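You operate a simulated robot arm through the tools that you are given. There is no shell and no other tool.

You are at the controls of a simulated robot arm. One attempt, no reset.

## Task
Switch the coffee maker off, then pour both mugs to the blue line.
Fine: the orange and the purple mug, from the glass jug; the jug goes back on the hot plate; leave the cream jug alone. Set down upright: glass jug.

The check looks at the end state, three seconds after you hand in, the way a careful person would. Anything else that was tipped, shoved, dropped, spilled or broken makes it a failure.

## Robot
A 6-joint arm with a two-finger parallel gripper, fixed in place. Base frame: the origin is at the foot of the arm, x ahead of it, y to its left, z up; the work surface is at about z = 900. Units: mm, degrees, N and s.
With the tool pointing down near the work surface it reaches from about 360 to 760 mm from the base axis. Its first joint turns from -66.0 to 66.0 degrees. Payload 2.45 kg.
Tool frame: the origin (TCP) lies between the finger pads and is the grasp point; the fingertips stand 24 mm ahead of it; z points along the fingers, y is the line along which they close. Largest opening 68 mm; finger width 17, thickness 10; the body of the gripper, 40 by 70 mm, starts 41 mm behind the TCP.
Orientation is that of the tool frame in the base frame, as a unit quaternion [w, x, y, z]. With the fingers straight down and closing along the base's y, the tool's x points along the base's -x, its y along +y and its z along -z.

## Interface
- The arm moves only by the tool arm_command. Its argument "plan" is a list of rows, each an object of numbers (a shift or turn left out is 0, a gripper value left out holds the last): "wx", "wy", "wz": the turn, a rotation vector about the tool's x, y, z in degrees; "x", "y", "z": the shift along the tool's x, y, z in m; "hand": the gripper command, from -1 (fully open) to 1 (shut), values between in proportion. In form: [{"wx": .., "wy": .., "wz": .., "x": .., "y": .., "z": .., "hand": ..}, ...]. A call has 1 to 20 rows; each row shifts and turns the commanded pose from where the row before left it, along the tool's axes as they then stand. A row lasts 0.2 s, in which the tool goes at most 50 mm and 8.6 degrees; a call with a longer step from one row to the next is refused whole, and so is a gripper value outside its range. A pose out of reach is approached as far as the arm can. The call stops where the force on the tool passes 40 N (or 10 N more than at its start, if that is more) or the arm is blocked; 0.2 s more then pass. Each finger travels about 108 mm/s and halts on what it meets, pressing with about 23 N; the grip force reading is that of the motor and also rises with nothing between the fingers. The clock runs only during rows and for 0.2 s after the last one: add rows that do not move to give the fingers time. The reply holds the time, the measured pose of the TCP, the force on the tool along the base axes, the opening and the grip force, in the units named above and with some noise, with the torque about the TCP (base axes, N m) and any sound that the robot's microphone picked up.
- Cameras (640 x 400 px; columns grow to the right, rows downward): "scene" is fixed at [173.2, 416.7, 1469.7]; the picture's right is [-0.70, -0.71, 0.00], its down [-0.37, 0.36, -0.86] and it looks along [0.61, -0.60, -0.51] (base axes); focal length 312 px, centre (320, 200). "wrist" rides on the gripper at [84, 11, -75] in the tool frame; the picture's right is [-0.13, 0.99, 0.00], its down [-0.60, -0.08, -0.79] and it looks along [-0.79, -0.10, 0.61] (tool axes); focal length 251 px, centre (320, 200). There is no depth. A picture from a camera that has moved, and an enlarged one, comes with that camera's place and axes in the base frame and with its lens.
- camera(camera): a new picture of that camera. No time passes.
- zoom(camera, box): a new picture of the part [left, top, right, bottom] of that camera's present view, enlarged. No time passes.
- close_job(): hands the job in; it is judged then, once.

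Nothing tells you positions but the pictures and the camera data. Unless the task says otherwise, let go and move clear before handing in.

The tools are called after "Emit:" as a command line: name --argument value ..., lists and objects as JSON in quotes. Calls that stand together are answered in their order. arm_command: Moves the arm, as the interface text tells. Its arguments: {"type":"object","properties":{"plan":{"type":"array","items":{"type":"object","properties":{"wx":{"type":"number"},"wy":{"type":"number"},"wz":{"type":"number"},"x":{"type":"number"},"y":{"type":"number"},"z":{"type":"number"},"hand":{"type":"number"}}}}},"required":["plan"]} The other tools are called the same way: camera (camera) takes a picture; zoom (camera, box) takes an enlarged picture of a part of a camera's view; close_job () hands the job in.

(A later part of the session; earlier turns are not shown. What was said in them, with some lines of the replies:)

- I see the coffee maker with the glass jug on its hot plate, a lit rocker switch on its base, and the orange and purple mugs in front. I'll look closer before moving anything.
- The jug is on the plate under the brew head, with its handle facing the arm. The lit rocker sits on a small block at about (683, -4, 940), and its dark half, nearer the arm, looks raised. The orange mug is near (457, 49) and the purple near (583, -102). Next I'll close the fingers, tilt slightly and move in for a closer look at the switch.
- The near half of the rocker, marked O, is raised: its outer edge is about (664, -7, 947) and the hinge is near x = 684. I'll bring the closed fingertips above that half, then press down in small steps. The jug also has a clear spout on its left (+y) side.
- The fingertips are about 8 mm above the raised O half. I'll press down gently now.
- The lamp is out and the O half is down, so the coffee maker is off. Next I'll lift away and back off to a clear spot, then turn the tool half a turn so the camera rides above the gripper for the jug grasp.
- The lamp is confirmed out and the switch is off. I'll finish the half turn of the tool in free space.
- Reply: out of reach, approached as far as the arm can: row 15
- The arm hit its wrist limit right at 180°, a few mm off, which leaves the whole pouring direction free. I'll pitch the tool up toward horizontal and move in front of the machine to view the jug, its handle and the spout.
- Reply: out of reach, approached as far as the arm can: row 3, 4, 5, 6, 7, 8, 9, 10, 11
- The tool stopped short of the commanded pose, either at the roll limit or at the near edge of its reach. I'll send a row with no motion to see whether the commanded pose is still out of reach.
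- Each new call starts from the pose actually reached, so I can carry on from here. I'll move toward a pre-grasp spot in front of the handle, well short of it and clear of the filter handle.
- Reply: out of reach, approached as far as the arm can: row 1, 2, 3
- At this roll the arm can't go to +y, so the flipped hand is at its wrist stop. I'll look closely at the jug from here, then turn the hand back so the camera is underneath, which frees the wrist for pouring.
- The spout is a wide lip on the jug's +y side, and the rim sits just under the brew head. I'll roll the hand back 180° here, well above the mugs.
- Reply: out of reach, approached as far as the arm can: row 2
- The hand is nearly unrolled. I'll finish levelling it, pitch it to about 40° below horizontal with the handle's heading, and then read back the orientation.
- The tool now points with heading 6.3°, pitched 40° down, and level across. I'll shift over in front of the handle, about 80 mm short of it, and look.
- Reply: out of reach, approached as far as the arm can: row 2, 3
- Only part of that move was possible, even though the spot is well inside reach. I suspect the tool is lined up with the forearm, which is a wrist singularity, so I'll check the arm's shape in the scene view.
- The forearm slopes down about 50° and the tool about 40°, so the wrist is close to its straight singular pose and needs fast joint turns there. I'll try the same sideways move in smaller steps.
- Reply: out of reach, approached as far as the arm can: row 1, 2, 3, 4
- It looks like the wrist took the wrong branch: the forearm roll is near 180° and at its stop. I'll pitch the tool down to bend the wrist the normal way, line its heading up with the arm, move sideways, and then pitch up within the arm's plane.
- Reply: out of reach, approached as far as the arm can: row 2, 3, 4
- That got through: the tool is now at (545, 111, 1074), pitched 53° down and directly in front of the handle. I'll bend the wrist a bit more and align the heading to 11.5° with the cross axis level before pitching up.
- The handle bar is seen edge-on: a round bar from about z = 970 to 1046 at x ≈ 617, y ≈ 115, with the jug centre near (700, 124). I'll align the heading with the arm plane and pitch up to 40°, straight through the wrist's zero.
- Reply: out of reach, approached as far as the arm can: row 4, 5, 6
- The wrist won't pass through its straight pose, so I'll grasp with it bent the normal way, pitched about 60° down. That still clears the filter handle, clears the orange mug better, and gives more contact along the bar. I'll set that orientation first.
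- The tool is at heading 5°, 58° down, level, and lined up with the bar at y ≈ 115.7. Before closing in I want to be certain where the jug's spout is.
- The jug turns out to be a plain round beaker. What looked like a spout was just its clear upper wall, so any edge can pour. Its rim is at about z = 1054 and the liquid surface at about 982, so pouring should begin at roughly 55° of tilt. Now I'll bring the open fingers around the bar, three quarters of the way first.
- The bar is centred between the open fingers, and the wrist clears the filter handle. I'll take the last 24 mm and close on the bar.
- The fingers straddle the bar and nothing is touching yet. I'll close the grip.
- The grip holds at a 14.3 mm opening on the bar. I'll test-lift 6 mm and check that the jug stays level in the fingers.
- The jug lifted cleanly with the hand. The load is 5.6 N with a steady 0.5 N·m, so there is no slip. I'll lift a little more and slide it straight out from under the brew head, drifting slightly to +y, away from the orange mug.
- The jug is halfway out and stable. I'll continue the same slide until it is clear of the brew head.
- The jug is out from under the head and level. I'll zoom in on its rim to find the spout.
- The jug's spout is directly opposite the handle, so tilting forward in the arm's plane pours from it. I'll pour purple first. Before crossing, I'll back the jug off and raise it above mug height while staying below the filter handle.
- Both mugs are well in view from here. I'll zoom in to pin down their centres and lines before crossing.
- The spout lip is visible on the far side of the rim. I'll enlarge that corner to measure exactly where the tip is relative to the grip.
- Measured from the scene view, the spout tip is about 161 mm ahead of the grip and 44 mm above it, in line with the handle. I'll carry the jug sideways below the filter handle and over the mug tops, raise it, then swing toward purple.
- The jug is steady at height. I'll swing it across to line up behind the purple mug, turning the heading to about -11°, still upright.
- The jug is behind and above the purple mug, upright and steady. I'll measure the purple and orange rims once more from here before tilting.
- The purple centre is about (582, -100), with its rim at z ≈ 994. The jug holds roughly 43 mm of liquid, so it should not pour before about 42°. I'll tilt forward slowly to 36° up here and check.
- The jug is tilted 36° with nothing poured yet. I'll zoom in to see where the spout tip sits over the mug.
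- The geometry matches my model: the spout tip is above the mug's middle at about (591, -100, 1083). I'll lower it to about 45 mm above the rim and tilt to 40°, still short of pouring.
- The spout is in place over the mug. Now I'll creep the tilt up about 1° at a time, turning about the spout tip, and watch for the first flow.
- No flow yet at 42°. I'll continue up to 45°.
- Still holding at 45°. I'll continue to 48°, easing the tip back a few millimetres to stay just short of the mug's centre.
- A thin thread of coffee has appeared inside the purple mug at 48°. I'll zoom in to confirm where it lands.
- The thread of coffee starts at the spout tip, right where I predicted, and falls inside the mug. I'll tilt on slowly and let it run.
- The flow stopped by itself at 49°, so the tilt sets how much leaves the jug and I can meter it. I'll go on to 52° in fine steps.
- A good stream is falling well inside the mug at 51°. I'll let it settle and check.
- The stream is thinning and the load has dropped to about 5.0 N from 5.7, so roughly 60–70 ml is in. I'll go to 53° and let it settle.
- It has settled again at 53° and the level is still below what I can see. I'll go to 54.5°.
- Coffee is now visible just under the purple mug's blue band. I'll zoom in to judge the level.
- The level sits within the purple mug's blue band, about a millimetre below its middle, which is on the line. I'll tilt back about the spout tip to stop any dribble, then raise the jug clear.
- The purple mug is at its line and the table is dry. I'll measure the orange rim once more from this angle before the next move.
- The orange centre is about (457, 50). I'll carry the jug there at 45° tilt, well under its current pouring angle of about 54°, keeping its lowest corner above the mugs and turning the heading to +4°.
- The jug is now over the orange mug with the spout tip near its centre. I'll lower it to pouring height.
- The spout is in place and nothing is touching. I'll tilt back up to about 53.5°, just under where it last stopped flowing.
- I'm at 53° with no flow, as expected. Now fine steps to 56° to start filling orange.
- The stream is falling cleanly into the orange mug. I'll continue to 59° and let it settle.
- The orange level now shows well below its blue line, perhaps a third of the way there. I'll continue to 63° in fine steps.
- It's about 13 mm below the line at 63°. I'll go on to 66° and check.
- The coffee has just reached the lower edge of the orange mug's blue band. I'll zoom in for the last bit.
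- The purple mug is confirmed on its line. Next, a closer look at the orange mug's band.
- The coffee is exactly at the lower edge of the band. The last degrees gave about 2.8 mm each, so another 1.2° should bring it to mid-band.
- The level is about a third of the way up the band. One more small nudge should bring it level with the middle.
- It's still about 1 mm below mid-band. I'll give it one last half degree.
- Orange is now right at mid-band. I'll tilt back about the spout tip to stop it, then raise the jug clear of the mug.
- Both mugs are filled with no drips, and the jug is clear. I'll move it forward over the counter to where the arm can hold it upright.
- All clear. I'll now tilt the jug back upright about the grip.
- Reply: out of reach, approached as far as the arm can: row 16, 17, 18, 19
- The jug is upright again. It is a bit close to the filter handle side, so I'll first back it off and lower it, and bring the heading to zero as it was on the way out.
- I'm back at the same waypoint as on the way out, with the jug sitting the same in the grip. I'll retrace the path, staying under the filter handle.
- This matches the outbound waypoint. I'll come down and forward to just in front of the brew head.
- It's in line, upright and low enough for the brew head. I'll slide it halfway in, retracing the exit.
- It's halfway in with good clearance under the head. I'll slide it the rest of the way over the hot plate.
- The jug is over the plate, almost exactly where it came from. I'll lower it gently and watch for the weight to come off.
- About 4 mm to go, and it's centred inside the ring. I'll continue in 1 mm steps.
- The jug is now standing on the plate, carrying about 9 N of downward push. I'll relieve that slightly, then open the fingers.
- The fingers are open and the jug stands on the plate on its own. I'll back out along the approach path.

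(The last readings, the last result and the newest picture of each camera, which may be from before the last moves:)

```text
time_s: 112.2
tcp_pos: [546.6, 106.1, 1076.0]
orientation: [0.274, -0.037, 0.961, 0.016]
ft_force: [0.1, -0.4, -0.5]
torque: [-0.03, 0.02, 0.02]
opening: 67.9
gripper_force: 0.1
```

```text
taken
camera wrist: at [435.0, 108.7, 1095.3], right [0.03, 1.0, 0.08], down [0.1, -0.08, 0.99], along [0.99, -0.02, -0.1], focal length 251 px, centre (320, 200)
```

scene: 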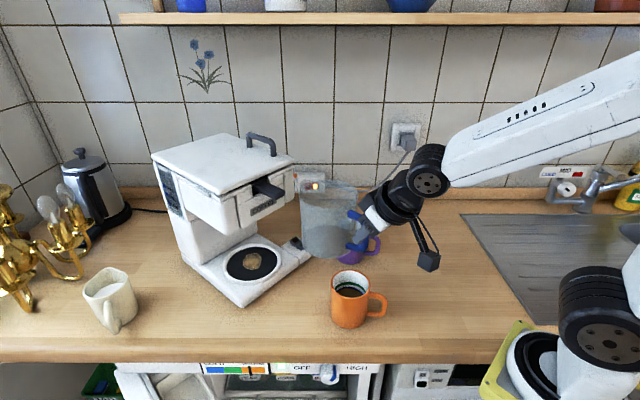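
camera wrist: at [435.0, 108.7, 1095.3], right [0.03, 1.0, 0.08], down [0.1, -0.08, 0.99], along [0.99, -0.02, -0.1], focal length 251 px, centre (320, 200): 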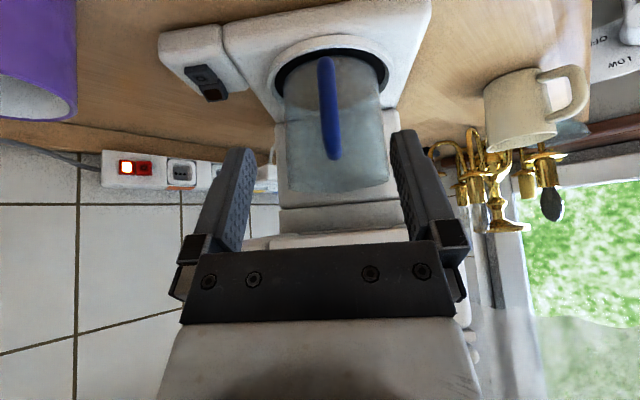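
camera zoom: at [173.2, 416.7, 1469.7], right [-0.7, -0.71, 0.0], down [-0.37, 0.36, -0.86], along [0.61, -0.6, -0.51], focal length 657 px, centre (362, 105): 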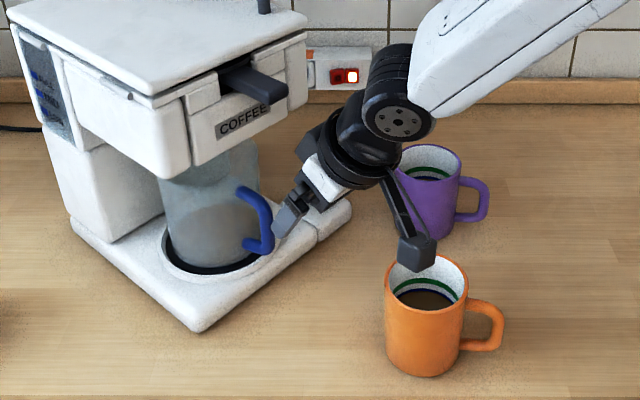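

The jug stands upright on the hot plate, with the handle as before. I'll lift the arm well clear and check everything.

Emit:
arm_command --plan '[{"x": -0.0048, "y": -0.0148, "z": -0.0325}, {"x": -0.0048, "y": -0.0148, "z": -0.0325}, {"x": -0.0048, "y": -0.0148, "z": -0.0325}, {"x": -0.0048, "y": -0.0148, "z": -0.0325}, {"x": -0.0048, "y": -0.0148, "z": -0.0325}, {}, {}]'

Emit:
camera --camera "scene"

Emit:
zoom --camera "scene" --box '[215, 190, 325, 290]'

Emit:
zoom --camera "scene" --box '[325, 210, 395, 335]'

Emit:
zoom --camera "scene" --box '[335, 215, 375, 240]'

Emit:
zoom --camera "scene" --box '[330, 268, 376, 300]'

```text
time_s: 113.8
tcp_pos: [485.2, 24.0, 1226.8]
orientation: [0.276, -0.036, 0.96, 0.016]
ft_force: [0.0, 0.6, -1.0]
torque: [0.03, 0.01, -0.01]
opening: 68.0
gripper_force: 0.0
```

```text
taken
```

scene: 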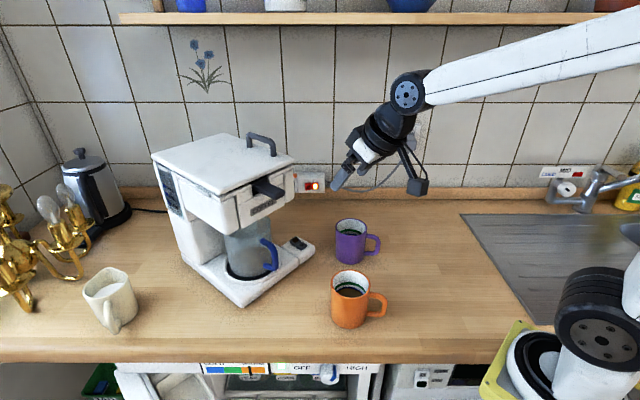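

```text
4.00 times, centred on (270, 240) of scene
camera zoom: at [173.2, 416.7, 1469.7], right [-0.7, -0.71, 0.0], down [-0.37, 0.36, -0.86], along [0.61, -0.6, -0.51], focal length 1249 px, centre (520, 40)
```

zoom: 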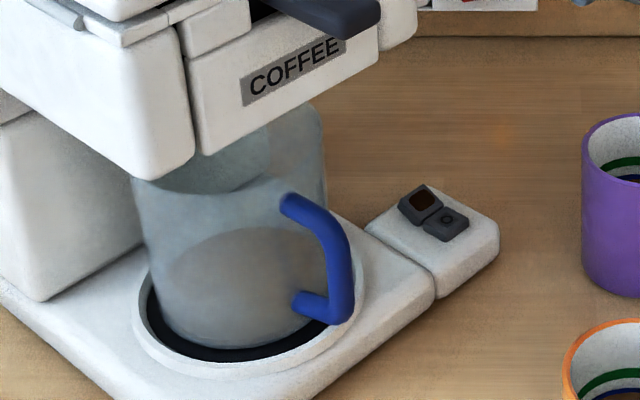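

```text
3.20 times, centred on (360, 272) of scene
camera zoom: at [173.2, 416.7, 1469.7], right [-0.7, -0.71, 0.0], down [-0.37, 0.36, -0.86], along [0.61, -0.6, -0.51], focal length 999 px, centre (192, -32)
```

zoom: 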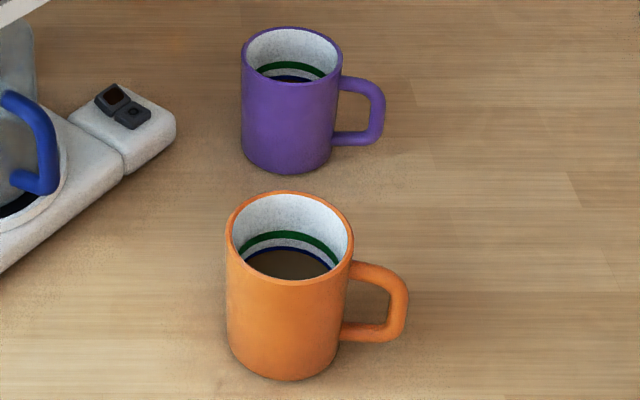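

```text
16.00 times, centred on (355, 228) of scene
camera zoom: at [173.2, 416.7, 1469.7], right [-0.7, -0.71, 0.0], down [-0.37, 0.36, -0.86], along [0.61, -0.6, -0.51], focal length 4996 px, centre (-240, -240)
```

zoom: 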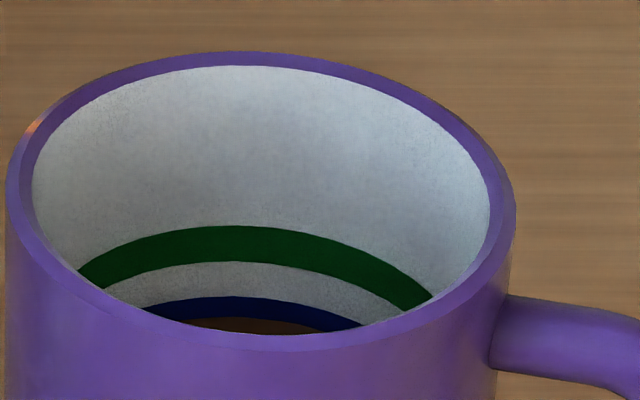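

```text
12.50 times, centred on (353, 284) of scene
camera zoom: at [173.2, 416.7, 1469.7], right [-0.7, -0.71, 0.0], down [-0.37, 0.36, -0.86], along [0.61, -0.6, -0.51], focal length 3903 px, centre (-92, -850)
```

zoom: 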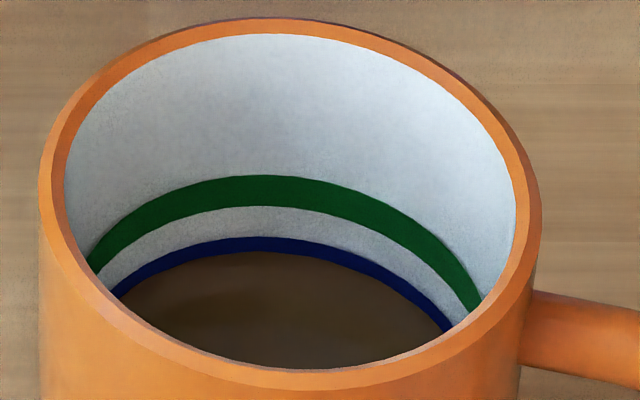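

The coffee maker's lamp is out and its O side is pressed. Both mugs are at mid-band on their blue lines. The glass jug stands upright on the hot plate, the cream jug is untouched, and the counter is dry. The arm is clear, so I'm handing in.

Emit:
close_job

```text
The job is handed in.
```

The coffee maker is switched off, and both mugs are poured to the blue line. In the last camera pictures:

- **Coffee maker:** the O side of its switch is pressed and the lamp is out.
- **Mugs:** the coffee sits within the blue band in both. Orange is at the middle of the band; purple is slightly below the middle.
- **Glass jug:** it stands upright and released on the hot plate, with a little coffee left in it.
- **Everything else:** I saw no spills on the counter, and the mugs and the cream jug are where they were. The arm is clear.

The job is handed in; I haven't seen the result of the check.
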